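You operate a simulated robot arm through the tools that you are given. There is no shell and no other tool.

You run a simulated robot arm. Do the job below in one go: nothing can be reset, and whatever is moved stays where it is left.

TASK
Switch the pump over to line B and bleed line A to zero.
Fine: silver lever open before the red lever shuts; red bleed knob shut again; the pump keeps running. Where these are worked on the way, their far stop is far enough and under half their travel is too little: red bleed knob.

It is judged by the outcome, as a careful person would: the job done as asked, and still so three seconds after it is handed in. It fails if anything else is knocked over, pushed out of place, dropped, spilled or broken.

THE ROBOT
A 6-joint arm with a fingered hand, fixed in place. Base frame: the origin is at the foot of the arm, x ahead of it, y to its left, z up. Units: cm, degrees, N and s.
With the tool pointing down near the work surface it reaches from about 30 to 80 cm from the base axis. Its first joint turns from -166.0 to 166.0 degrees. Payload 4 kg.
Tool frame: the origin (TCP) lies between the finger pads and is the grasp point; the fingertips stand 2.6 cm ahead of it; z points along the fingers, y is the line along which they close. Largest opening 13.2 cm; the body of the gripper starts 7.3 cm behind the TCP. The gripper is a hand of 5 fingers: y runs from the thumb to the fingers, the wrist lies at [0, 0, -23.9] in the tool frame, and closing takes about 1.5 s.
Orientation is that of the tool frame in the base frame, as a unit quaternion [x, y, z, w]. With the fingers straight down and closing along the base's y, the tool's x points along the base's -x, its y along +y and its z along -z.

THE INTERFACE
- The arm moves only by the tool apply_moves. Its argument "rows" is a list of rows, each an object of numbers (a shift or turn left out is 0, a gripper value left out holds the last): "tx", "ty", "tz": the shift along the base's x, y, z in cm; "rx", "ry", "rz": the turn, a rotation vector about the base's x, y, z in degrees. In form: [{"tx": .., "ty": .., "tz": .., "rx": .., "ry": .., "rz": ..}, ...]. A call has 1 to 20 rows; each row is the pose to reach, as a shift and turn from the pose commanded when the call began. "grip" is the opening in per cent of the stroke, from 0 (shut) to 100 (fully open), set as the call begins (left out, the last holds). Rows are played at 5 a second. More than 5 cm and 8.6 degrees between two rows, or a gripper value outside its range, and nothing of the call is played. Where a pose cannot be reached the arm comes as near as it can. A force on the tool above 40 N (or 10 N above the force at the start of the call, whichever is more), or a blocked arm, ends the call early, and 0.2 s more pass. The fingers move at their own pace (about 4.5 cm/s each) and stop on an object; they squeeze with about 22 N. The grip force told is the motor's: it shows also when the fingers shut on nothing. Time passes only in rows, and 0.2 s behind the last, so rows that repeat a pose let the fingers close. It gives the time, the measured TCP pose, the force on the tool (base axes), the opening and the grip force at its end, in the units of the frame above (readings bear some noise), with the torque about the TCP (base axes, N m) and any sound that the robot's microphone picked up.
- Cameras (640 x 400 px; columns grow to the right, rows downward): "scene" is fixed at [21.79, -50.04, 121.4]; the picture's right is [0.75, -0.66, 0.00], its down [-0.28, -0.32, -0.91] and it looks along [0.60, 0.68, -0.42] (base axes); focal length 319 px, centre (320, 200). "wrist" rides on the gripper at [8.4, 0.2, -9.7] in the tool frame; the picture's right is [-0.02, 1.00, 0.00], its down [-0.75, -0.02, -0.66] and it looks along [-0.66, -0.01, 0.75] (tool axes); focal length 270 px, centre (320, 200). There is no depth. A picture from a camera that has moved, and an enlarged one, comes with that camera's place and axes in the base frame and with its lens.
- capture(camera): a new picture of that camera. The clock stands still meanwhile.
- curl_fingers(finger1, finger2, finger3, finger4, thumb_bend): sets how far each is bent, from 0 (flat) to 100 (curled in); at 30 the hand is open as for a grip, at 70 the pads meet at the TCP. One left out holds its place. A second passes; each finger stops where it meets its share of the squeeze, and holds until it gets a number again. A gripper value or a shape takes the hand back. It gives what a move gives, with no picture; readings hold the bend of each and the force on the fingers (four entries, about 0 where the hand has none), thumb and palm.
- preshape(shape): the hand has 5 fingers and takes this shape, open, in about a second: jaw (thumb against the fingers, like two jaws); tri (thumb and two fingers); tip (a fingertip pinch); poke (one finger out to press); point (the index stretched); flat (the hand flat); cup (the hand cupped); fist (a fist). The gripper value then closes the fingers along that shape, each until it touches; the sizes above hold for jaw. It gives what a move gives, with no picture.
- zoom(camera, box): a new picture of the part [left, top, right, bottom] of that camera's present view, enlarged. The clock stands still meanwhile.
- close_job(): hands the job in; it is judged then, once.

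Nothing tells you positions but the pictures and the camera data. Unless the task says otherwise, let go and move clear before handing in.

The tools are called after "Emit:" by a JSON object that holds its "fn" and its "kwargs". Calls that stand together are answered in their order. apply_moves: Moves the arm, as the interface text tells. Its arguments: {"type":"object","properties":{"rows":{"type":"array","items":{"type":"object","properties":{"tx":{"type":"number"},"ty":{"type":"number"},"tz":{"type":"number"},"rx":{"type":"number"},"ry":{"type":"number"},"rz":{"type":"number"}}}},"grip":{"type":"number"}},"required":["rows"]} The other tools are called the same way: preshape (shape) gives the hand a shape; curl_fingers (finger1, finger2, finger3, finger4, thumb_bend) moves the fingers one by one; capture (camera) takes a picture; zoom (camera, box) takes an enlarged picture of a part of a camera's view; close_job () hands the job in.

At the start:

```text
clock: 0.0
tool_pos: [53.79, 9.91, 98.8]
tool_rot: [0.0, 1.0, 0.0, 0.001]
contact_force: [0.1, 0.6, 0.6]
moment: [-0.01, 0.01, -0.01]
grip_width: 13.17
grasp_force: 0.0
shape: jaw
bend: [30.0, 30.0, 30.0, 30.0, 30.0]
finger forces: [0.1, 0.0, 0.1, 0.0, 0.1, 0.0]
```

scene: 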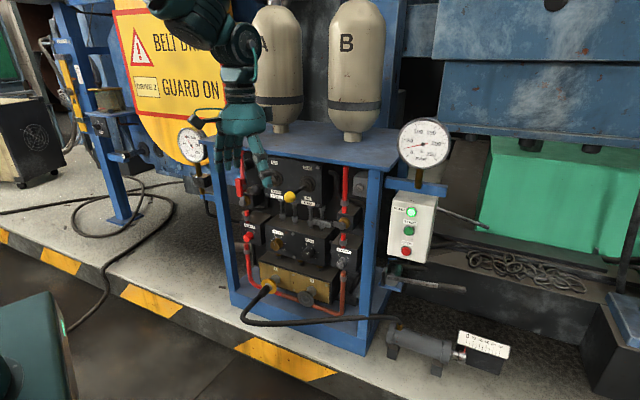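
wrist: 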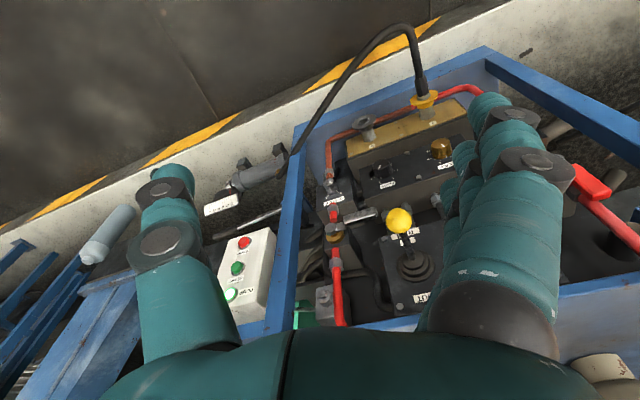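

I see a hydraulic rack with two accumulators A and B, gauges, valves and a pump box with buttons. I'll look closer before moving anything.

Emit:
{"fn": "zoom", "kwargs": {"camera": "scene", "box": [220, 140, 380, 240]}}

Emit:
{"fn": "zoom", "kwargs": {"camera": "scene", "box": [220, 220, 380, 320]}}

Emit:
{"fn": "zoom", "kwargs": {"camera": "scene", "box": [360, 100, 520, 200]}}

Emit:
{"fn": "zoom", "kwargs": {"camera": "scene", "box": [360, 190, 520, 290]}}

Emit:
{"fn": "zoom", "kwargs": {"camera": "wrist", "box": [280, 60, 480, 185]}}

Emit:
{"fn": "zoom", "kwargs": {"camera": "wrist", "box": [280, 180, 480, 305]}}

Emit:
{"fn": "zoom", "kwargs": {"camera": "scene", "box": [140, 90, 300, 190]}}

```text
4.00 times, centred on (300, 190) of scene
camera zoom: at [21.79, -50.04, 121.4], right [0.75, -0.66, 0.0], down [-0.28, -0.32, -0.91], along [0.6, 0.68, -0.42], focal length 1276 px, centre (400, 240)
```

zoom: 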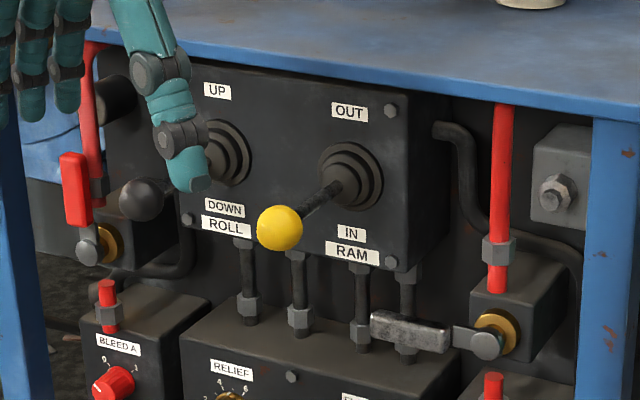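

```text
4.00 times, centred on (300, 270) of scene
camera zoom: at [21.79, -50.04, 121.4], right [0.75, -0.66, 0.0], down [-0.28, -0.32, -0.91], along [0.6, 0.68, -0.42], focal length 1276 px, centre (400, -80)
```

zoom: 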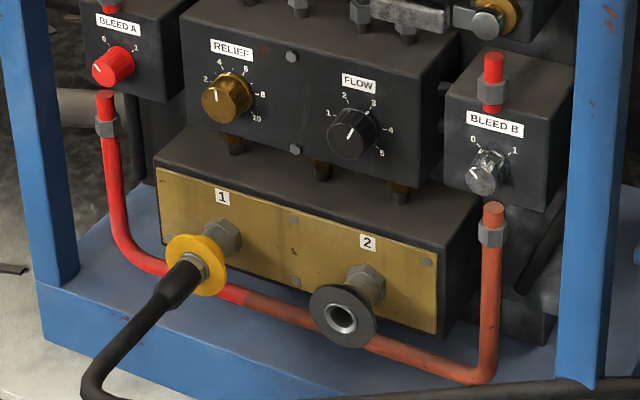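

```text
4.00 times, centred on (440, 150) of scene
camera zoom: at [21.79, -50.04, 121.4], right [0.75, -0.66, 0.0], down [-0.28, -0.32, -0.91], along [0.6, 0.68, -0.42], focal length 1276 px, centre (-160, 400)
```

zoom: 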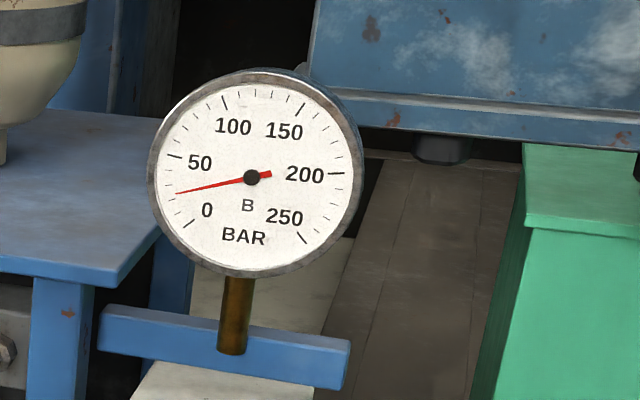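

```text
4.00 times, centred on (440, 240) of scene
camera zoom: at [21.79, -50.04, 121.4], right [0.75, -0.66, 0.0], down [-0.28, -0.32, -0.91], along [0.6, 0.68, -0.42], focal length 1276 px, centre (-160, 40)
```

zoom: 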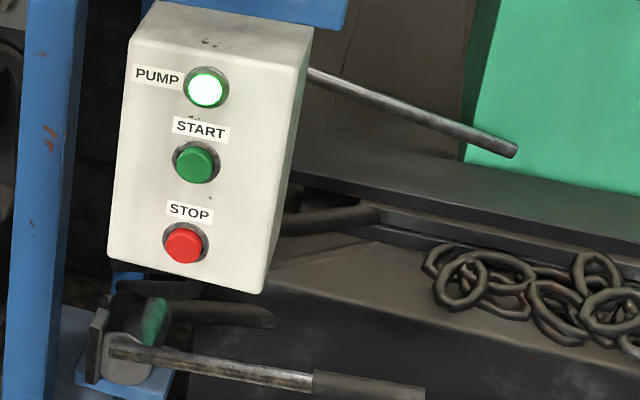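

```text
3.20 times, centred on (380, 122) of wrist
camera zoom: at [45.31, 10.07, 108.46], right [0.02, 1.0, 0.0], down [0.75, -0.02, 0.66], along [0.66, -0.01, -0.75], focal length 865 px, centre (128, 448)
```

zoom: 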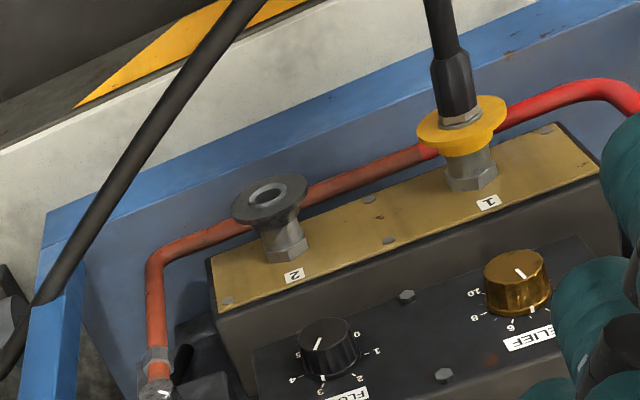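

```text
3.20 times, centred on (380, 242) of wrist
camera zoom: at [45.31, 10.07, 108.46], right [0.02, 1.0, 0.0], down [0.75, -0.02, 0.66], along [0.66, -0.01, -0.75], focal length 865 px, centre (128, 64)
```

zoom: 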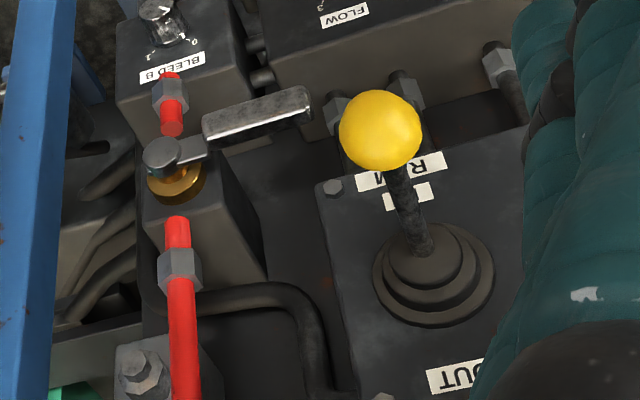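

```text
4.00 times, centred on (220, 140) of scene
camera zoom: at [21.79, -50.04, 121.4], right [0.75, -0.66, 0.0], down [-0.28, -0.32, -0.91], along [0.6, 0.68, -0.42], focal length 1276 px, centre (720, 440)
```

zoom: 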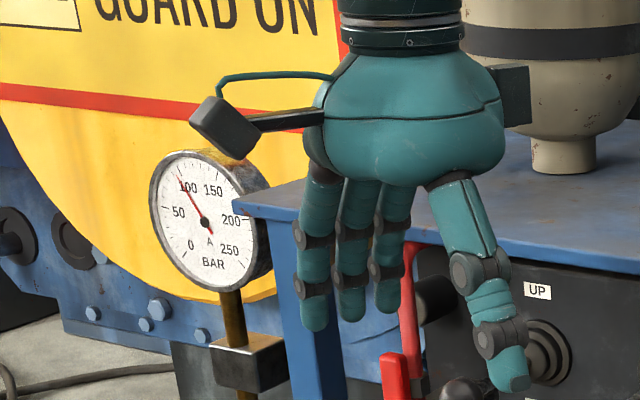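

The rack front faces the robot, turned about 25° from the base axes. The silver handle lies horizontal (B shut), the red handle stands upright (A open), and the red bleed knob is at 0 with gauge A at about 100 bar. First I'll yaw the hand square to the rack, moving back, and look closer.

Emit:
{"fn": "apply_moves", "kwargs": {"rows": [{"tx": -1.5, "ty": 3, "rz": 5}, {"tx": -3, "ty": 6, "rz": 10}, {"tx": -4.5, "ty": 9, "rz": 15}, {"tx": -6, "ty": 12, "rz": 20}, {"tx": -7, "ty": 14, "rz": 25}]}}

Emit:
{"fn": "capture", "kwargs": {"camera": "wrist"}}

Emit:
{"fn": "zoom", "kwargs": {"camera": "scene", "box": [220, 140, 380, 240]}}

```text
clock: 1.2
tool_pos: [46.75, 23.9, 98.74]
tool_rot: [-0.217, 0.976, 0.0, 0.0]
contact_force: [0.0, -0.3, -0.7]
moment: [-0.02, 0.0, 0.0]
grip_width: 13.19
grasp_force: 0.1
shape: jaw
bend: [30.0, 30.0, 30.0, 30.0, 30.0]
finger forces: [0.0, 0.1, 0.0, 0.1, 0.0, 0.0]
```

```text
taken
camera wrist: at [39.03, 20.38, 108.39], right [-0.41, 0.91, 0.0], down [0.69, 0.3, 0.66], along [0.6, 0.27, -0.75], focal length 270 px, centre (320, 200)
```

wrist: 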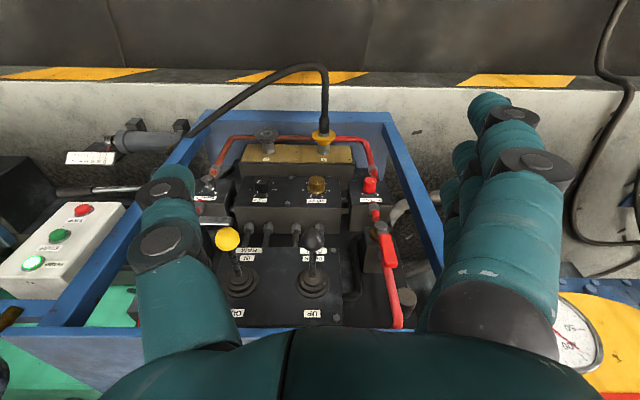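

```text
4.00 times, centred on (300, 190) of scene
camera zoom: at [21.79, -50.04, 121.4], right [0.75, -0.66, 0.0], down [-0.28, -0.32, -0.91], along [0.6, 0.68, -0.42], focal length 1276 px, centre (400, 240)
```

zoom: 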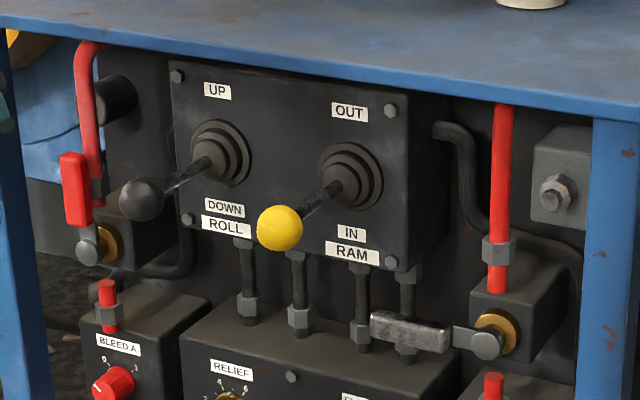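

The rack is now square in the wrist view. I'll zoom in on the red lever, the silver lever and the knob.

Emit:
{"fn": "zoom", "kwargs": {"camera": "wrist", "box": [340, 160, 440, 222]}}

Emit:
{"fn": "zoom", "kwargs": {"camera": "wrist", "box": [340, 210, 440, 272]}}

Emit:
{"fn": "zoom", "kwargs": {"camera": "wrist", "box": [170, 170, 270, 232]}}

```text
6.40 times, centred on (390, 191) of wrist
camera zoom: at [39.03, 20.38, 108.39], right [-0.41, 0.91, 0.0], down [0.69, 0.3, 0.66], along [0.6, 0.27, -0.75], focal length 1730 px, centre (-128, 258)
```

zoom: 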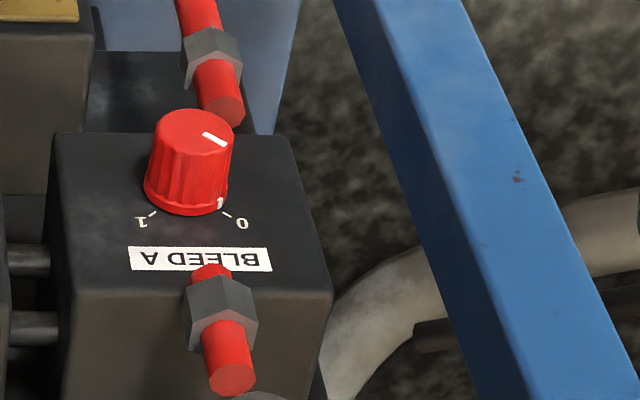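

```text
6.40 times, centred on (390, 241) of wrist
camera zoom: at [39.03, 20.38, 108.39], right [-0.41, 0.91, 0.0], down [0.69, 0.3, 0.66], along [0.6, 0.27, -0.75], focal length 1730 px, centre (-128, -62)
```

zoom: 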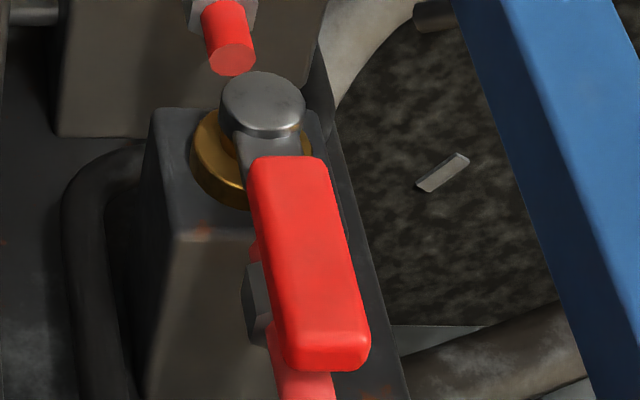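

```text
6.40 times, centred on (220, 201) of wrist
camera zoom: at [39.03, 20.38, 108.39], right [-0.41, 0.91, 0.0], down [0.69, 0.3, 0.66], along [0.6, 0.27, -0.75], focal length 1730 px, centre (960, 194)
```

zoom: 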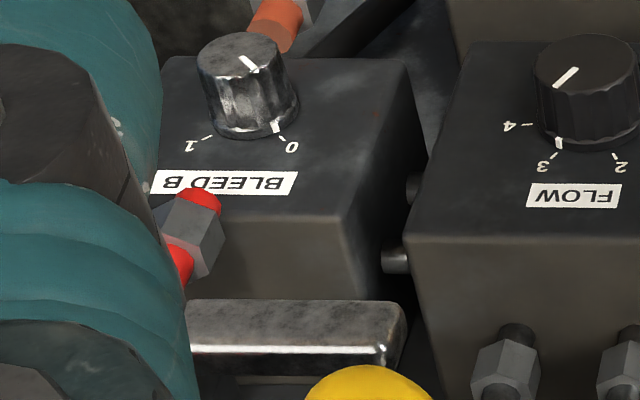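

Working in rack axes (p to the right, d into the rack), I put the silver pivot at about p 25.6 and the red pivot at p -13.6, both at z 71. The red knob is at about p -14, z 55, and the front posts stand near p -21 and p 33. Next I swing the hand level, well in front of the rack.

Emit:
{"fn": "apply_moves", "kwargs": {"rows": [{"tx": 1.16, "ty": -0.45, "tz": -1.88, "rx": 3.47, "ry": -7.41}, {"tx": 2.33, "ty": -0.89, "tz": -3.76, "rx": 6.93, "ry": -14.82}, {"tx": 3.49, "ty": -1.34, "tz": -5.65, "rx": 10.4, "ry": -22.23}, {"tx": 4.65, "ty": -1.78, "tz": -7.53, "rx": 13.86, "ry": -29.64}, {"tx": 5.82, "ty": -2.23, "tz": -9.41, "rx": 17.33, "ry": -37.05}, {"tx": 6.98, "ty": -2.67, "tz": -11.29, "rx": 20.8, "ry": -44.45}, {"tx": 8.15, "ty": -3.12, "tz": -13.17, "rx": 24.26, "ry": -51.86}, {"tx": 9.31, "ty": -3.56, "tz": -15.05, "rx": 27.73, "ry": -59.27}, {"tx": 10.47, "ty": -4.01, "tz": -16.94, "rx": 31.2, "ry": -66.68}, {"tx": 11.64, "ty": -4.45, "tz": -18.82, "rx": 34.66, "ry": -74.09}, {"tx": 12.8, "ty": -4.9, "tz": -20.7, "rx": 38.13, "ry": -81.5}]}}

Emit:
{"fn": "preshape", "kwargs": {"shape": "poke"}}

Emit:
{"fn": "capture", "kwargs": {"camera": "wrist"}}

Emit:
{"fn": "capture", "kwargs": {"camera": "scene"}}

```text
clock: 3.7
tool_pos: [69.87, 23.06, 80.49]
tool_rot: [-0.152, 0.713, 0.16, 0.666]
contact_force: [-32.8, -3.9, -5.1]
moment: [-0.45, -0.24, 3.09]
grip_width: 13.19
grasp_force: 0.1
shape: jaw
bend: [30.0, 6.0, 3.0, 30.0, 30.0]
finger forces: [0.0, 19.1, 15.5, 0.0, 0.1, 0.0]
out of reach, approached as far as the arm can: row 9, 10, 11
stopped in row 11: the force on the tool passed its limit at 46 N (the readings are from after the stop); the commanded pose is now the measured one
```

```text
clock: 4.6
tool_pos: [69.37, 24.01, 80.43]
tool_rot: [-0.159, 0.713, 0.166, 0.663]
contact_force: [-97.1, 26.5, -12.0]
moment: [-0.98, -0.6, 7.38]
grip_width: 0.0
grasp_force: 0.1
shape: poke
bend: [100.0, 41.0, 34.0, 100.0, 47.0]
finger forces: [0.0, 60.1, 51.4, 0.0, 0.0, 0.1]
```

```text
taken
camera wrist: at [60.07, 19.71, 72.68], right [-0.45, 0.89, 0.05], down [-0.53, -0.31, 0.79], along [0.72, 0.33, 0.61], focal length 270 px, centre (320, 200)
```

wrist: 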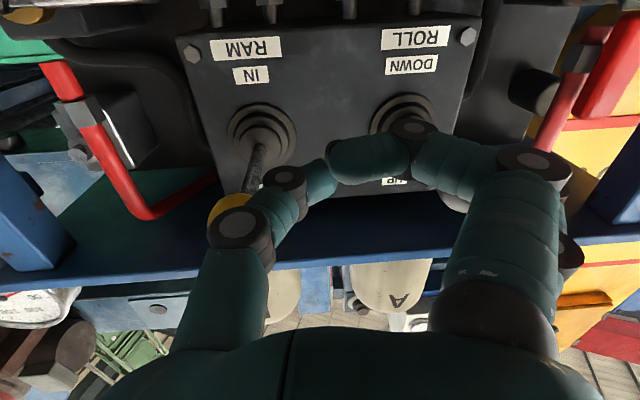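

```text
taken
```

scene: 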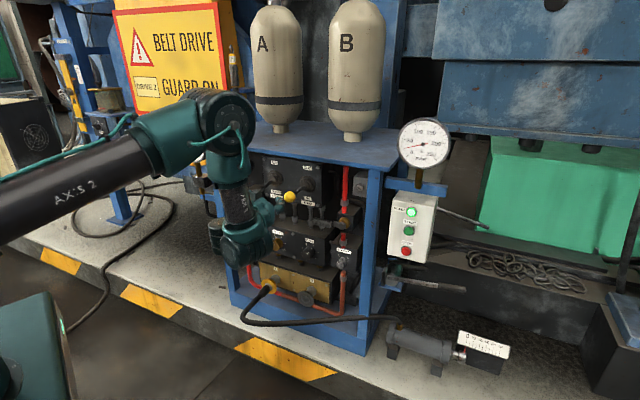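

The level pose at that spot was too close in for the arm, so it ended up forward and the fingers ran against the black ROLL joystick. I'll open the fingers first, then back straight out.

Emit:
{"fn": "curl_fingers", "kwargs": {"finger1": 0, "finger2": 0, "finger3": 0, "finger4": 0, "thumb_bend": 0}}

Emit:
{"fn": "capture", "kwargs": {"camera": "wrist"}}

Emit:
{"fn": "zoom", "kwargs": {"camera": "scene", "box": [200, 140, 360, 240]}}

```text
clock: 5.6
tool_pos: [70.19, 22.85, 80.77]
tool_rot: [-0.148, 0.711, 0.157, 0.669]
contact_force: [-4.7, 1.2, 2.1]
moment: [0.19, 0.11, 0.36]
grip_width: 18.33
grasp_force: 3.0
shape: fingers
bend: [0.0, 0.0, 0.0, 0.0, 1.0]
finger forces: [0.1, 3.0, 4.5, 0.0, 0.1, 0.0]
```

```text
taken
camera wrist: at [60.85, 18.9, 72.9], right [-0.42, 0.91, 0.05], down [-0.54, -0.29, 0.79], along [0.73, 0.31, 0.61], focal length 270 px, centre (320, 200)
```

wrist: 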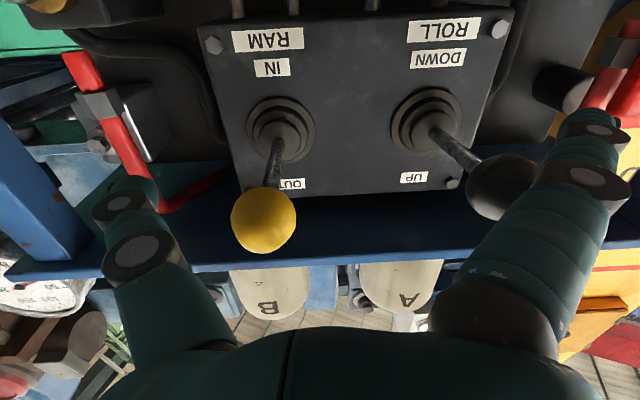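

```text
4.00 times, centred on (280, 190) of scene
camera zoom: at [21.79, -50.04, 121.4], right [0.75, -0.66, 0.0], down [-0.28, -0.32, -0.91], along [0.6, 0.68, -0.42], focal length 1276 px, centre (480, 240)
```

zoom: 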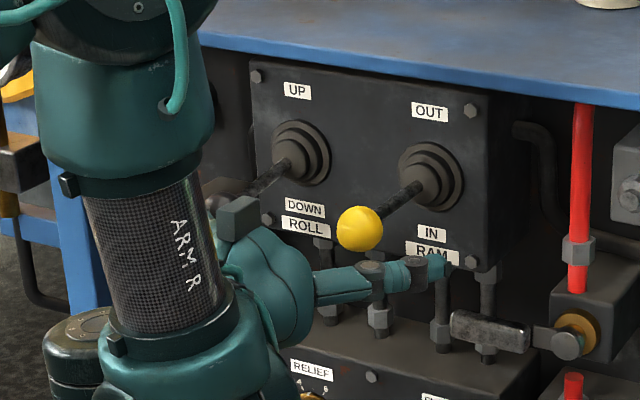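

The fingers are free now, with only a few newtons left. I'll back out along the way I came, pitching the hand down again, then check the ROLL stick.

Emit:
{"fn": "apply_moves", "kwargs": {"rows": [{"tx": -1.8, "ty": -0.2, "tz": 0.6, "rx": -2.2, "ry": 4.7}, {"tx": -4.4, "ty": -1.0, "tz": 1.8, "rx": -5.0, "ry": 10.7}, {"tx": -7.2, "ty": -1.8, "tz": 3.3, "rx": -8.0, "ry": 17.1}, {"tx": -10, "ty": -2.6, "tz": 5.0, "rx": -10.8, "ry": 23.1}, {"tx": -12.6, "ty": -3.5, "tz": 7.0, "rx": -13.5, "ry": 28.9}, {"tx": -15, "ty": -4.5, "tz": 9.0, "rx": -16.1, "ry": 34.4}]}}

Emit:
{"fn": "capture", "kwargs": {"camera": "wrist"}}

Emit:
{"fn": "capture", "kwargs": {"camera": "scene"}}

```text
clock: 7.0
tool_pos: [55.39, 18.29, 89.53]
tool_rot: [-0.186, 0.892, 0.094, 0.401]
contact_force: [0.1, -0.5, -1.2]
moment: [-0.02, -0.02, 0.0]
grip_width: 18.34
grasp_force: 0.1
shape: fingers
bend: [0.0, 0.0, 0.0, 0.0, 1.0]
finger forces: [0.0, 0.0, 0.0, 0.0, 0.1, 0.0]
```

```text
taken
camera wrist: at [43.46, 13.19, 89.54], right [-0.39, 0.92, 0.03], down [0.02, -0.03, 1.0], along [0.92, 0.4, 0.0], focal length 270 px, centre (320, 200)
```

wrist: 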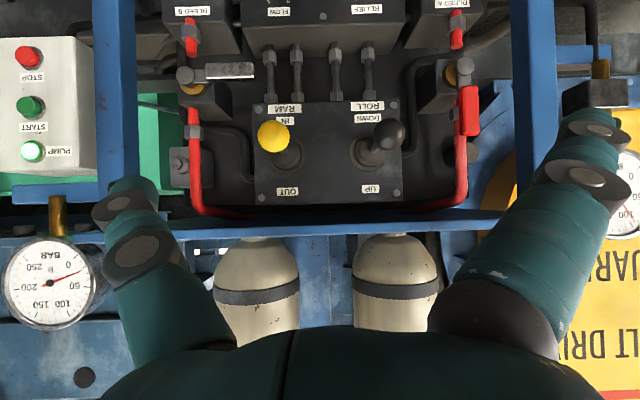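

```text
taken
```

scene: 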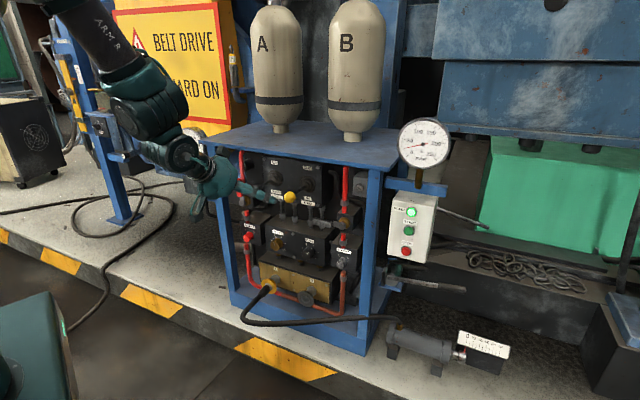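

The ROLL stick has sprung back straight, and this level view shows the whole rack well. I'll zoom into the levers, the knob, the posts and the gauges.

Emit:
{"fn": "zoom", "kwargs": {"camera": "wrist", "box": [420, 0, 580, 100]}}

Emit:
{"fn": "zoom", "kwargs": {"camera": "wrist", "box": [400, 50, 520, 125]}}

Emit:
{"fn": "zoom", "kwargs": {"camera": "wrist", "box": [80, 0, 280, 125]}}

Emit:
{"fn": "zoom", "kwargs": {"camera": "wrist", "box": [240, 90, 420, 202]}}

Emit:
{"fn": "zoom", "kwargs": {"camera": "scene", "box": [180, 140, 380, 265]}}

```text
4.00 times, centred on (500, 50) of wrist
camera zoom: at [43.46, 13.19, 89.54], right [-0.39, 0.92, 0.03], down [0.02, -0.03, 1.0], along [0.92, 0.4, 0.0], focal length 1081 px, centre (-400, 800)
```

zoom: 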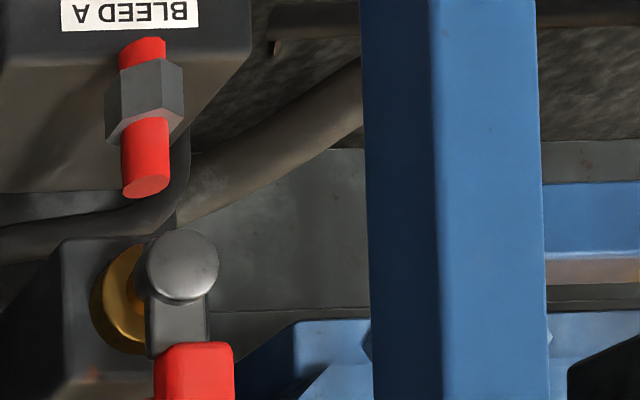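

```text
5.33 times, centred on (460, 88) of wrist
camera zoom: at [43.46, 13.19, 89.54], right [-0.39, 0.92, 0.03], down [0.02, -0.03, 1.0], along [0.92, 0.4, 0.0], focal length 1442 px, centre (-427, 800)
```

zoom: 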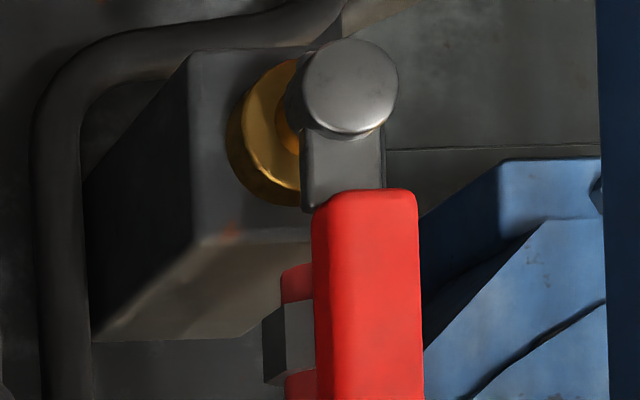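

```text
3.20 times, centred on (180, 62) of wrist
camera zoom: at [43.46, 13.19, 89.54], right [-0.39, 0.92, 0.03], down [0.02, -0.03, 1.0], along [0.92, 0.4, 0.0], focal length 865 px, centre (768, 640)
```

zoom: 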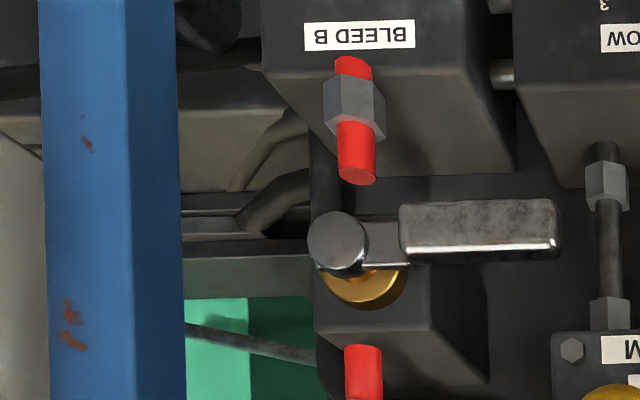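

```text
3.56 times, centred on (330, 146) of wrist
camera zoom: at [43.46, 13.19, 89.54], right [-0.39, 0.92, 0.03], down [0.02, -0.03, 1.0], along [0.92, 0.4, 0.0], focal length 961 px, centre (284, 392)
```

zoom: 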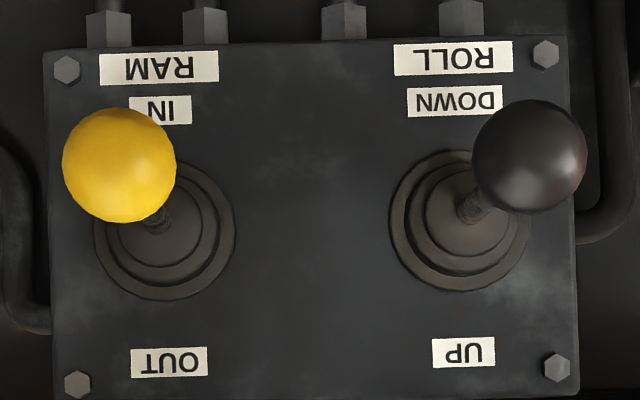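

```text
3.20 times, centred on (280, 202) of scene
camera zoom: at [21.79, -50.04, 121.4], right [0.75, -0.66, 0.0], down [-0.28, -0.32, -0.91], along [0.6, 0.68, -0.42], focal length 1021 px, centre (448, 192)
```

zoom: 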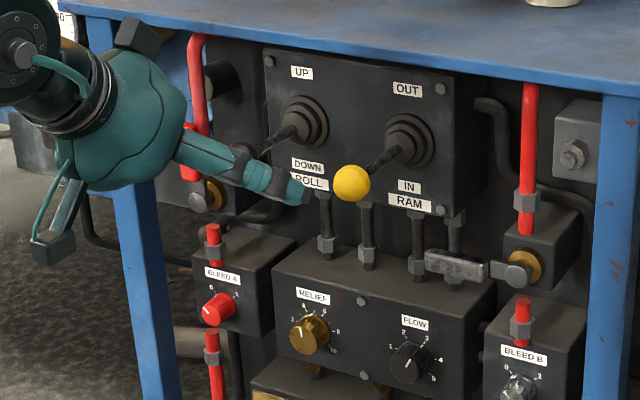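

The post on the left stands close beside the red pivot, so the red handle can only swing in toward the centre when it shuts. The silver one mirrors it and should open upward. I'll lower the level camera to look straight at the bleed knob.

Emit:
{"fn": "apply_moves", "kwargs": {"rows": [{"tx": -0.6, "ty": 1.4, "tz": -4}, {"tx": -1.2, "ty": 2.8, "tz": -8}, {"tx": -1.8, "ty": 4.2, "tz": -12}, {"tx": -2.4, "ty": 5.5, "tz": -16}, {"tx": -3, "ty": 7, "tz": -20}, {"tx": -3, "ty": 7, "tz": -23}]}}

Emit:
{"fn": "capture", "kwargs": {"camera": "wrist"}}

```text
clock: 8.4
tool_pos: [51.86, 25.3, 66.63]
tool_rot: [-0.187, 0.891, 0.094, 0.402]
contact_force: [-0.3, 0.2, 0.8]
moment: [0.02, 0.04, 0.01]
grip_width: 18.35
grasp_force: 0.0
shape: fingers
bend: [0.0, 0.0, 0.0, 0.0, 1.0]
finger forces: [0.0, 0.0, 0.0, 0.0, 0.0, 0.0]
```

```text
taken
camera wrist: at [40.13, 20.23, 66.61], right [-0.4, 0.92, 0.03], down [0.01, -0.03, 1.0], along [0.92, 0.4, 0.0], focal length 270 px, centre (320, 200)
```

wrist: 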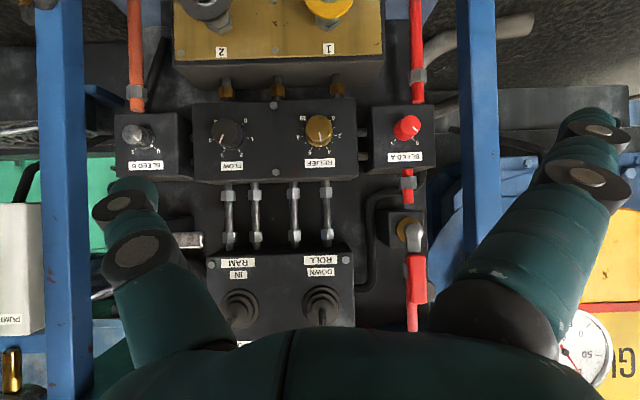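

Emit:
{"fn": "zoom", "kwargs": {"camera": "wrist", "box": [360, 80, 520, 180]}}

Emit:
{"fn": "zoom", "kwargs": {"camera": "wrist", "box": [360, 180, 520, 280]}}

Emit:
{"fn": "zoom", "kwargs": {"camera": "wrist", "box": [30, 180, 240, 311]}}

Emit:
{"fn": "zoom", "kwargs": {"camera": "scene", "box": [200, 120, 360, 220]}}

Emit:
{"fn": "zoom", "kwargs": {"camera": "scene", "box": [200, 200, 360, 300]}}

```text
4.00 times, centred on (440, 130) of wrist
camera zoom: at [40.13, 20.23, 66.61], right [-0.4, 0.92, 0.03], down [0.01, -0.03, 1.0], along [0.92, 0.4, 0.0], focal length 1081 px, centre (-160, 480)
```

zoom: 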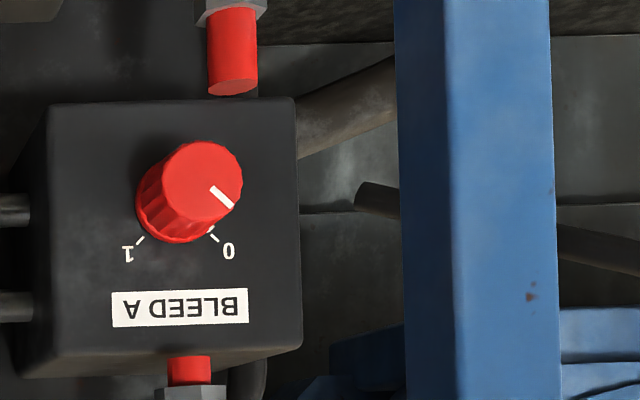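

```text
4.00 times, centred on (440, 230) of wrist
camera zoom: at [40.13, 20.23, 66.61], right [-0.4, 0.92, 0.03], down [0.01, -0.03, 1.0], along [0.92, 0.4, 0.0], focal length 1081 px, centre (-160, 80)
```

zoom: 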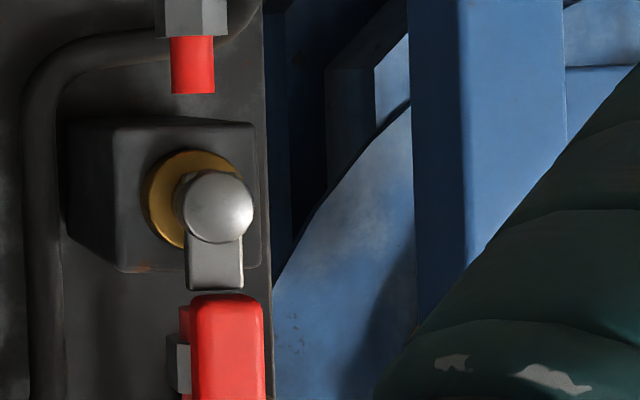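

```text
3.05 times, centred on (135, 246) of wrist
camera zoom: at [40.13, 20.23, 66.61], right [-0.4, 0.92, 0.03], down [0.01, -0.03, 1.0], along [0.92, 0.4, 0.0], focal length 824 px, centre (884, 61)
```

zoom: 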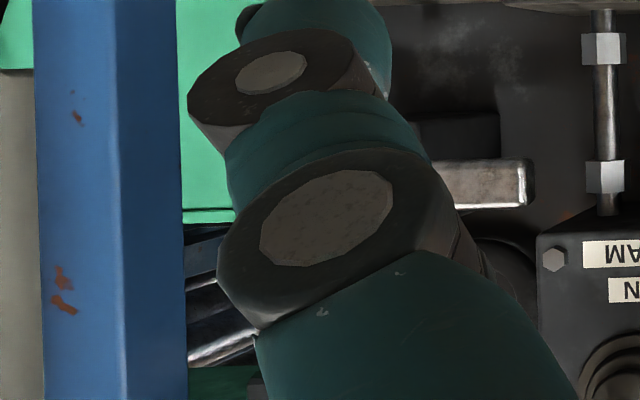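

```text
4.00 times, centred on (280, 170) of scene
camera zoom: at [21.79, -50.04, 121.4], right [0.75, -0.66, 0.0], down [-0.28, -0.32, -0.91], along [0.6, 0.68, -0.42], focal length 1276 px, centre (480, 320)
```

zoom: 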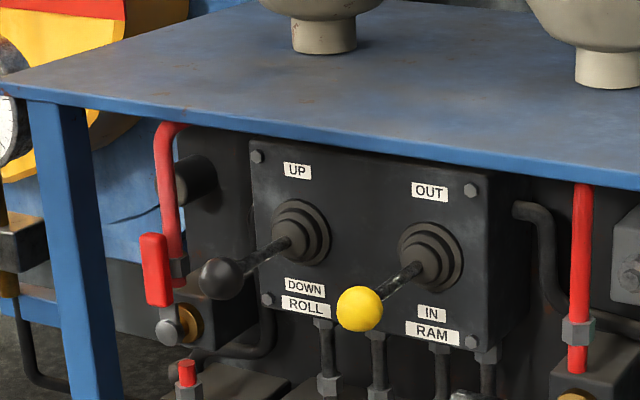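

```text
4.00 times, centred on (280, 250) of scene
camera zoom: at [21.79, -50.04, 121.4], right [0.75, -0.66, 0.0], down [-0.28, -0.32, -0.91], along [0.6, 0.68, -0.42], focal length 1276 px, centre (480, 0)
```

zoom: 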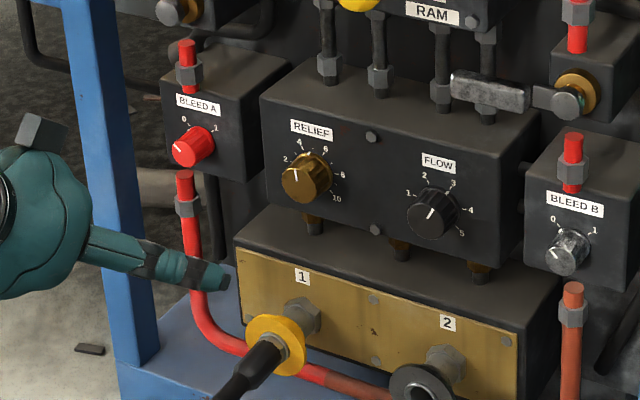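

The views agree well now. The knob face is at about (70.7, 48.2, 56.2), the red pivot at (70, 47.6, 71.4) and the silver pivot at (85.5, 11.6, 71.3), and the posts are well clear. Next I'll make the poke shape here in free space and see where the finger is.

Emit:
{"fn": "preshape", "kwargs": {"shape": "poke"}}

Emit:
{"fn": "capture", "kwargs": {"camera": "wrist"}}

Emit:
{"fn": "zoom", "kwargs": {"camera": "scene", "box": [160, 180, 320, 280]}}

Emit:
{"fn": "capture", "kwargs": {"camera": "scene"}}

```text
clock: 9.3
tool_pos: [51.96, 25.28, 66.65]
tool_rot: [-0.186, 0.891, 0.094, 0.402]
contact_force: [0.1, -0.3, 0.1]
moment: [0.01, 0.02, 0.03]
grip_width: 0.0
grasp_force: 0.0
shape: poke
bend: [100.0, 100.0, 100.0, 100.0, 47.0]
finger forces: [0.1, 0.1, 0.0, 0.1, 0.0, 0.0]
```

```text
taken
camera wrist: at [40.14, 20.21, 66.67], right [-0.4, 0.92, 0.03], down [0.01, -0.03, 1.0], along [0.92, 0.4, 0.0], focal length 270 px, centre (320, 200)
```

wrist: 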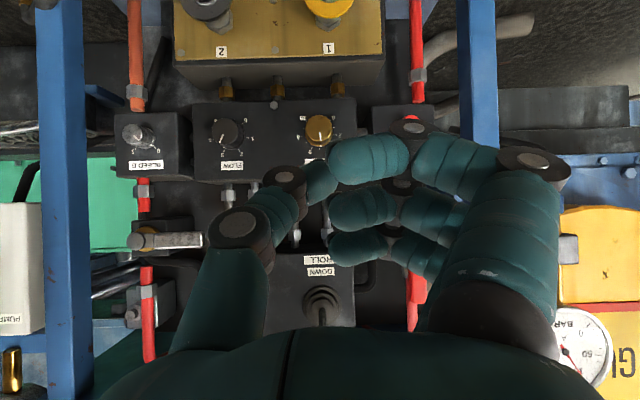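

```text
4.00 times, centred on (240, 230) of scene
camera zoom: at [21.79, -50.04, 121.4], right [0.75, -0.66, 0.0], down [-0.28, -0.32, -0.91], along [0.6, 0.68, -0.42], focal length 1276 px, centre (640, 80)
```

zoom: 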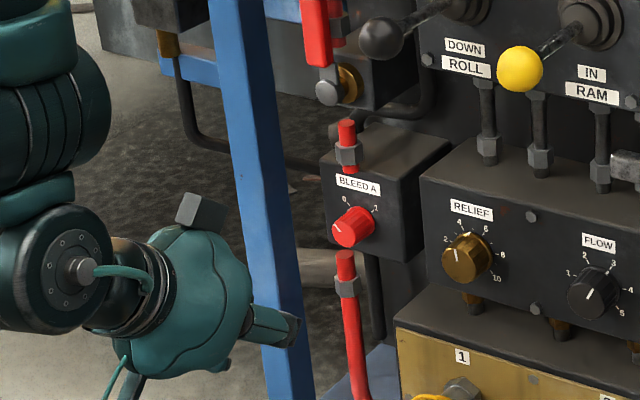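

```text
taken
```

scene: 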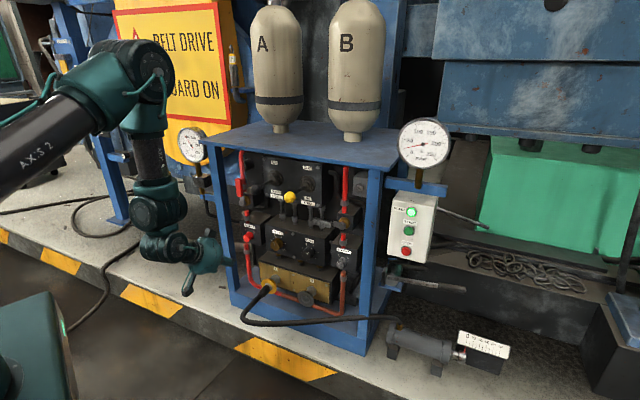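

With poke, all the fingers look curled, so I'll use the jaw instead and turn the hand with each lever: fingers around the handle, rolling 90° about its pivot. I'll set the jaw and level out low, under the joysticks, farther in where the arm can reach.

Emit:
{"fn": "preshape", "kwargs": {"shape": "jaw"}}

Emit:
{"fn": "apply_moves", "kwargs": {"rows": [{"tx": 3.2, "ty": -1.0, "tz": -0.4, "rx": 2.2, "ry": -5.45, "rz": -0.26}, {"tx": 6.5, "ty": -2.0, "tz": -0.8, "rx": 4.4, "ry": -10.9, "rz": -0.52}, {"tx": 9.7, "ty": -3.0, "tz": -1.2, "rx": 6.6, "ry": -16.3, "rz": -0.78}, {"tx": 13, "ty": -4.0, "tz": -1.5, "rx": 8.85, "ry": -21.8, "rz": -1.03}, {"tx": 16.2, "ty": -5.0, "tz": -1.9, "rx": 11.1, "ry": -27.2, "rz": -1.29}, {"tx": 19.5, "ty": -6.0, "tz": -2.3, "rx": 13.3, "ry": -32.7, "rz": -1.55}, {"tx": 22.7, "ty": -7.1, "tz": -2.7, "rx": 15.49, "ry": -38.14, "rz": -1.81}], "grip": 42}}

Emit:
{"fn": "capture", "kwargs": {"camera": "wrist"}}

Emit:
{"fn": "zoom", "kwargs": {"camera": "scene", "box": [200, 140, 400, 265]}}

```text
clock: 10.2
tool_pos: [51.84, 25.36, 66.6]
tool_rot: [-0.186, 0.892, 0.094, 0.402]
contact_force: [0.2, 0.0, -0.5]
moment: [0.01, 0.01, 0.0]
grip_width: 13.19
grasp_force: 0.0
shape: jaw
bend: [30.0, 30.0, 30.0, 30.0, 30.0]
finger forces: [0.1, 0.1, 0.0, 0.1, 0.0, 0.0]
```

```text
clock: 11.8
tool_pos: [74.56, 18.36, 64.32]
tool_rot: [-0.139, 0.693, 0.14, 0.693]
contact_force: [0.1, -0.3, 0.3]
moment: [0.03, -0.02, 0.01]
grip_width: 5.64
grasp_force: 0.1
shape: jaw
bend: [73.0, 73.0, 73.0, 73.0, 70.0]
finger forces: [0.0, 0.0, 0.0, 0.0, 0.1, 0.0]
```

```text
taken
camera wrist: at [65.67, 14.78, 55.82], right [-0.39, 0.92, 0.02], down [-0.6, -0.27, 0.75], along [0.7, 0.28, 0.66], focal length 270 px, centre (320, 200)
```

wrist: 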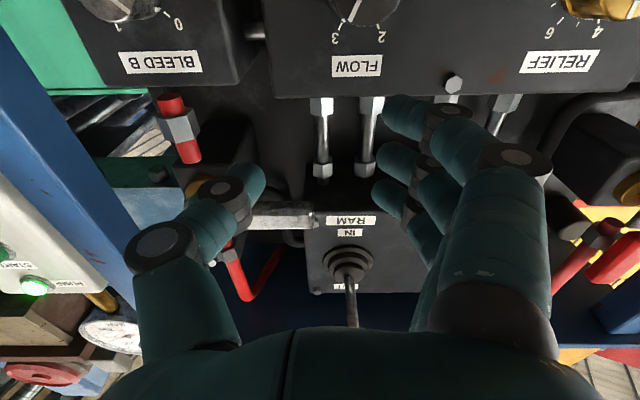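

```text
3.20 times, centred on (300, 202) of scene
camera zoom: at [21.79, -50.04, 121.4], right [0.75, -0.66, 0.0], down [-0.28, -0.32, -0.91], along [0.6, 0.68, -0.42], focal length 1021 px, centre (384, 192)
```

zoom: 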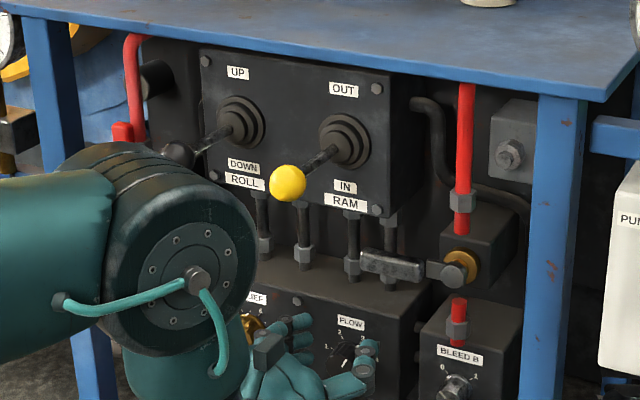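

Level and clear at z 64. Now I roll 90° so the fingers sit below and the thumb above, ready to take the horizontal silver handle.

Emit:
{"fn": "apply_moves", "kwargs": {"rows": [{"rx": -7.55, "ry": -3.15, "tx": 0.13, "ty": -0.33}, {"rx": -15.1, "ry": -6.3, "tx": 0.27, "ty": -0.65}, {"rx": -22.7, "ry": -9.45, "tx": 0.4, "ty": -1.0}, {"rx": -30.2, "ry": -12.6, "tx": 0.55, "ty": -1.3}, {"rx": -37.8, "ry": -15.75, "tx": 0.7, "ty": -1.6}, {"rx": -45.3, "ry": -18.9, "tx": 0.8, "ty": -2.0}, {"rx": -52.9, "ry": -22.05, "tx": 0.95, "ty": -2.3}, {"rx": -60.4, "ry": -25.2, "tx": 1.1, "ty": -2.6}, {"rx": -68, "ry": -28.35, "tx": 1.2, "ty": -3.0}, {"rx": -75.5, "ry": -31.5, "tx": 1.35, "ty": -3.3}, {"rx": -83.1, "ry": -34.65, "tx": 1.5, "ty": -3.6}]}}

Emit:
{"fn": "capture", "kwargs": {"camera": "wrist"}}

Emit:
{"fn": "zoom", "kwargs": {"camera": "scene", "box": [200, 140, 400, 265]}}

```text
clock: 13.0
tool_pos: [81.84, 19.62, 62.73]
tool_rot: [-0.357, 0.618, -0.093, 0.694]
contact_force: [-37.7, -35.9, 3.8]
moment: [-0.23, -0.11, 0.26]
grip_width: 5.42
grasp_force: 0.0
shape: jaw
bend: [74.0, 75.0, 75.0, 76.0, 70.0]
finger forces: [8.3, 10.0, 8.5, 10.7, 18.8, 0.0]
out of reach, approached as far as the arm can: row 1, 2, 3, 4, 5, 6
stopped in row 6: the force on the tool passed its limit at 157 N (the readings are from after the stop); the commanded pose is now the measured one
```

```text
taken
camera wrist: at [74.72, 11.29, 56.05], right [-0.32, 0.74, -0.59], down [-0.77, 0.17, 0.62], along [0.56, 0.65, 0.51], focal length 270 px, centre (320, 200)
```

wrist: 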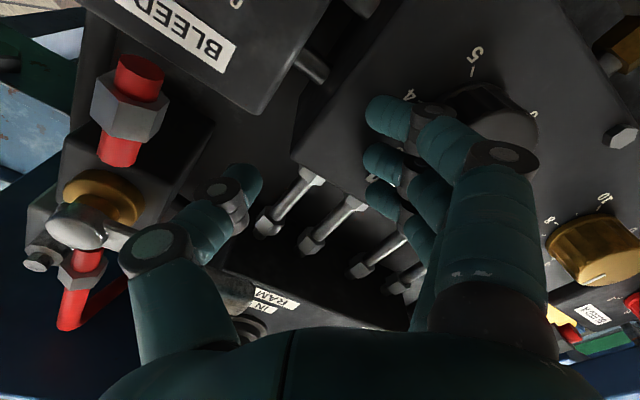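

```text
3.20 times, centred on (300, 202) of scene
camera zoom: at [21.79, -50.04, 121.4], right [0.75, -0.66, 0.0], down [-0.28, -0.32, -0.91], along [0.6, 0.68, -0.42], focal length 1021 px, centre (384, 192)
```

zoom: 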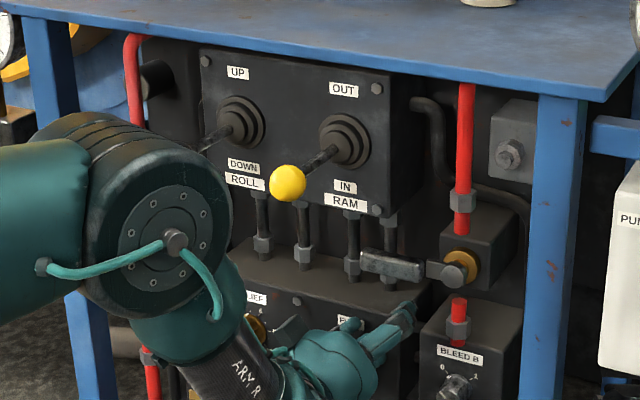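

The rolled pose was out of reach too, and the arm crept forward until it touched the FLOW block. I'll back out the way it came with small steps, then check that nothing was turned.

Emit:
{"fn": "apply_moves", "kwargs": {"rows": [{"tx": -1.5, "ty": -0.6, "tz": 0.2, "rx": 5.8, "ry": 2.4}, {"tx": -3.0, "ty": -0.9, "tz": 0.5, "rx": 12, "ry": 5}, {"tx": -4.5, "ty": -1.1, "tz": 0.9, "rx": 20, "ry": 8.2}, {"tx": -6.0, "ty": -1.3, "tz": 1.2, "rx": 27.5, "ry": 11.5}, {"tx": -7.3, "ty": -1.3, "tz": 1.6, "rx": 34.8, "ry": 14.5}]}}

Emit:
{"fn": "capture", "kwargs": {"camera": "wrist"}}

Emit:
{"fn": "capture", "kwargs": {"camera": "scene"}}

```text
clock: 14.2
tool_pos: [74.68, 18.88, 64.73]
tool_rot: [-0.142, 0.697, 0.143, 0.688]
contact_force: [-0.9, 0.2, 0.4]
moment: [0.05, -0.01, 0.01]
grip_width: 5.57
grasp_force: 0.0
shape: jaw
bend: [73.0, 73.0, 73.0, 73.0, 70.0]
finger forces: [0.0, 0.1, 0.0, 0.1, 0.1, 0.0]
```

```text
taken
camera wrist: at [65.64, 15.14, 56.24], right [-0.39, 0.92, 0.02], down [-0.59, -0.27, 0.76], along [0.7, 0.29, 0.65], focal length 270 px, centre (320, 200)
```

wrist: 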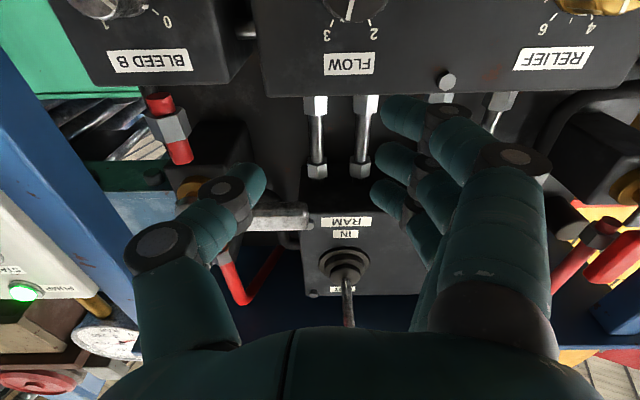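

```text
taken
```

scene: 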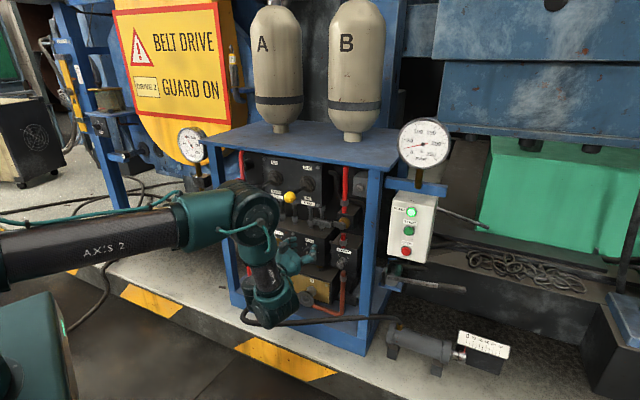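

The hand is clear again with no force on it. I'll back farther out, pitching down, and check that the FLOW and RELIEF knobs are unchanged.

Emit:
{"fn": "apply_moves", "kwargs": {"rows": [{"tx": -3.2, "ty": 0.6, "tz": 0.6, "rx": -2.2, "ry": 5.45}, {"tx": -6.5, "ty": 1.2, "tz": 1.2, "rx": -4.4, "ry": 10.9}, {"tx": -9.7, "ty": 1.8, "tz": 1.8, "rx": -6.6, "ry": 16.3}, {"tx": -13, "ty": 2.4, "tz": 2.4, "rx": -8.85, "ry": 21.8}, {"tx": -16.2, "ty": 3.0, "tz": 3, "rx": -11.1, "ry": 27.2}, {"tx": -19.5, "ty": 3.6, "tz": 3.5, "rx": -13.3, "ry": 32.7}, {"tx": -22.7, "ty": 4.2, "tz": 4, "rx": -15.49, "ry": 38.14}]}}

Emit:
{"fn": "preshape", "kwargs": {"shape": "point"}}

Emit:
{"fn": "capture", "kwargs": {"camera": "wrist"}}

Emit:
{"fn": "zoom", "kwargs": {"camera": "scene", "box": [160, 160, 320, 260]}}

Emit:
{"fn": "zoom", "kwargs": {"camera": "scene", "box": [220, 210, 380, 310]}}

```text
clock: 15.8
tool_pos: [52.35, 23.1, 68.2]
tool_rot: [-0.178, 0.895, 0.087, 0.398]
contact_force: [-1.0, -0.2, -0.4]
moment: [0.02, 0.01, 0.01]
grip_width: 5.56
grasp_force: 0.0
shape: jaw
bend: [73.0, 73.0, 73.0, 73.0, 70.0]
finger forces: [0.0, 0.0, 0.0, 0.0, 0.0, 0.1]
```

```text
clock: 16.7
tool_pos: [52.29, 23.06, 68.25]
tool_rot: [-0.179, 0.895, 0.088, 0.399]
contact_force: [-0.1, 0.3, -0.5]
moment: [0.0, 0.01, -0.01]
grip_width: 12.61
grasp_force: 0.0
shape: point
bend: [28.0, 97.0, 96.0, 100.0, 55.0]
finger forces: [0.0, 0.0, 0.1, 0.1, 0.0, 0.0]
```

```text
taken
camera wrist: at [40.45, 18.2, 68.36], right [-0.38, 0.93, 0.03], down [0.02, -0.02, 1.0], along [0.93, 0.38, -0.01], focal length 270 px, centre (320, 200)
```

wrist: 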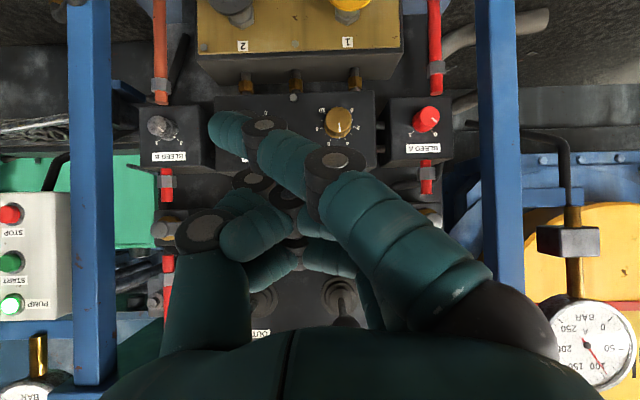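

```text
4.00 times, centred on (240, 210) of scene
camera zoom: at [21.79, -50.04, 121.4], right [0.75, -0.66, 0.0], down [-0.28, -0.32, -0.91], along [0.6, 0.68, -0.42], focal length 1276 px, centre (640, 160)
```

zoom: 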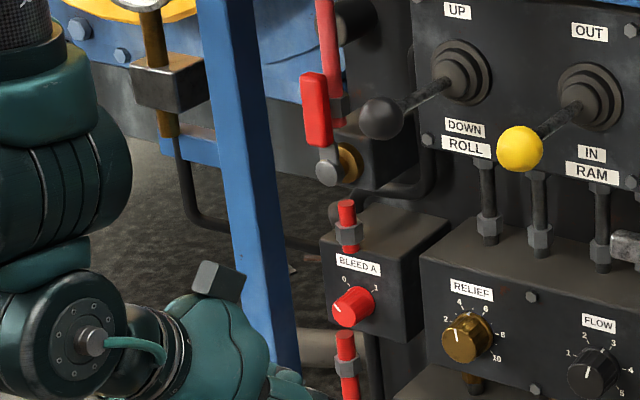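

```text
4.00 times, centred on (300, 260) of scene
camera zoom: at [21.79, -50.04, 121.4], right [0.75, -0.66, 0.0], down [-0.28, -0.32, -0.91], along [0.6, 0.68, -0.42], focal length 1276 px, centre (400, -40)
```

zoom: 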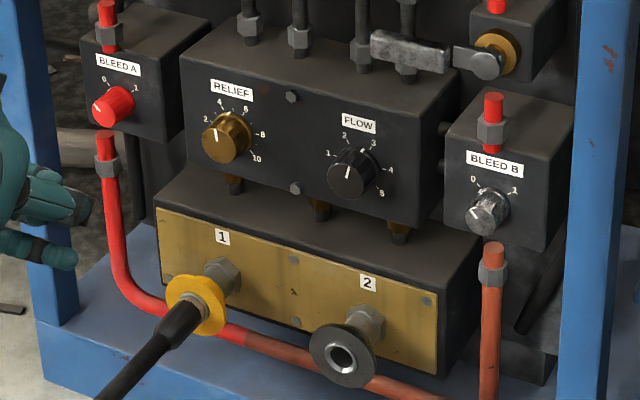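

Emit:
{"fn": "zoom", "kwargs": {"camera": "scene", "box": [265, 230, 325, 268]}}

Emit:
{"fn": "zoom", "kwargs": {"camera": "scene", "box": [235, 220, 295, 258]}}

```text
10.53 times, centred on (295, 249) of scene
camera zoom: at [21.79, -50.04, 121.4], right [0.75, -0.66, 0.0], down [-0.28, -0.32, -0.91], along [0.6, 0.68, -0.42], focal length 3357 px, centre (583, -316)
```

zoom: 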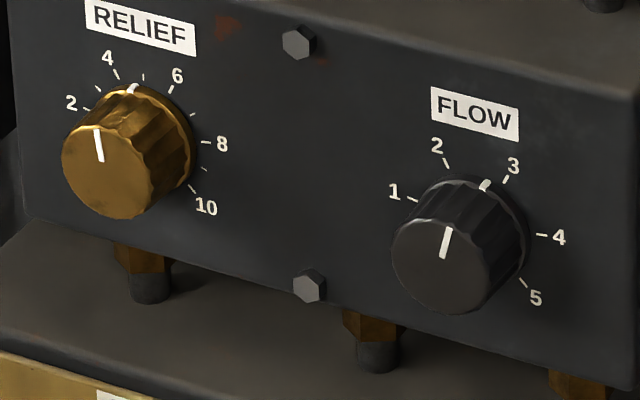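

```text
10.53 times, centred on (265, 239) of scene
camera zoom: at [21.79, -50.04, 121.4], right [0.75, -0.66, 0.0], down [-0.28, -0.32, -0.91], along [0.6, 0.68, -0.42], focal length 3357 px, centre (899, -210)
```

zoom: 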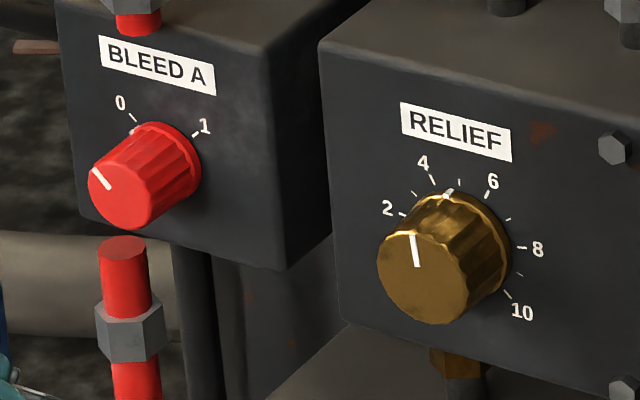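

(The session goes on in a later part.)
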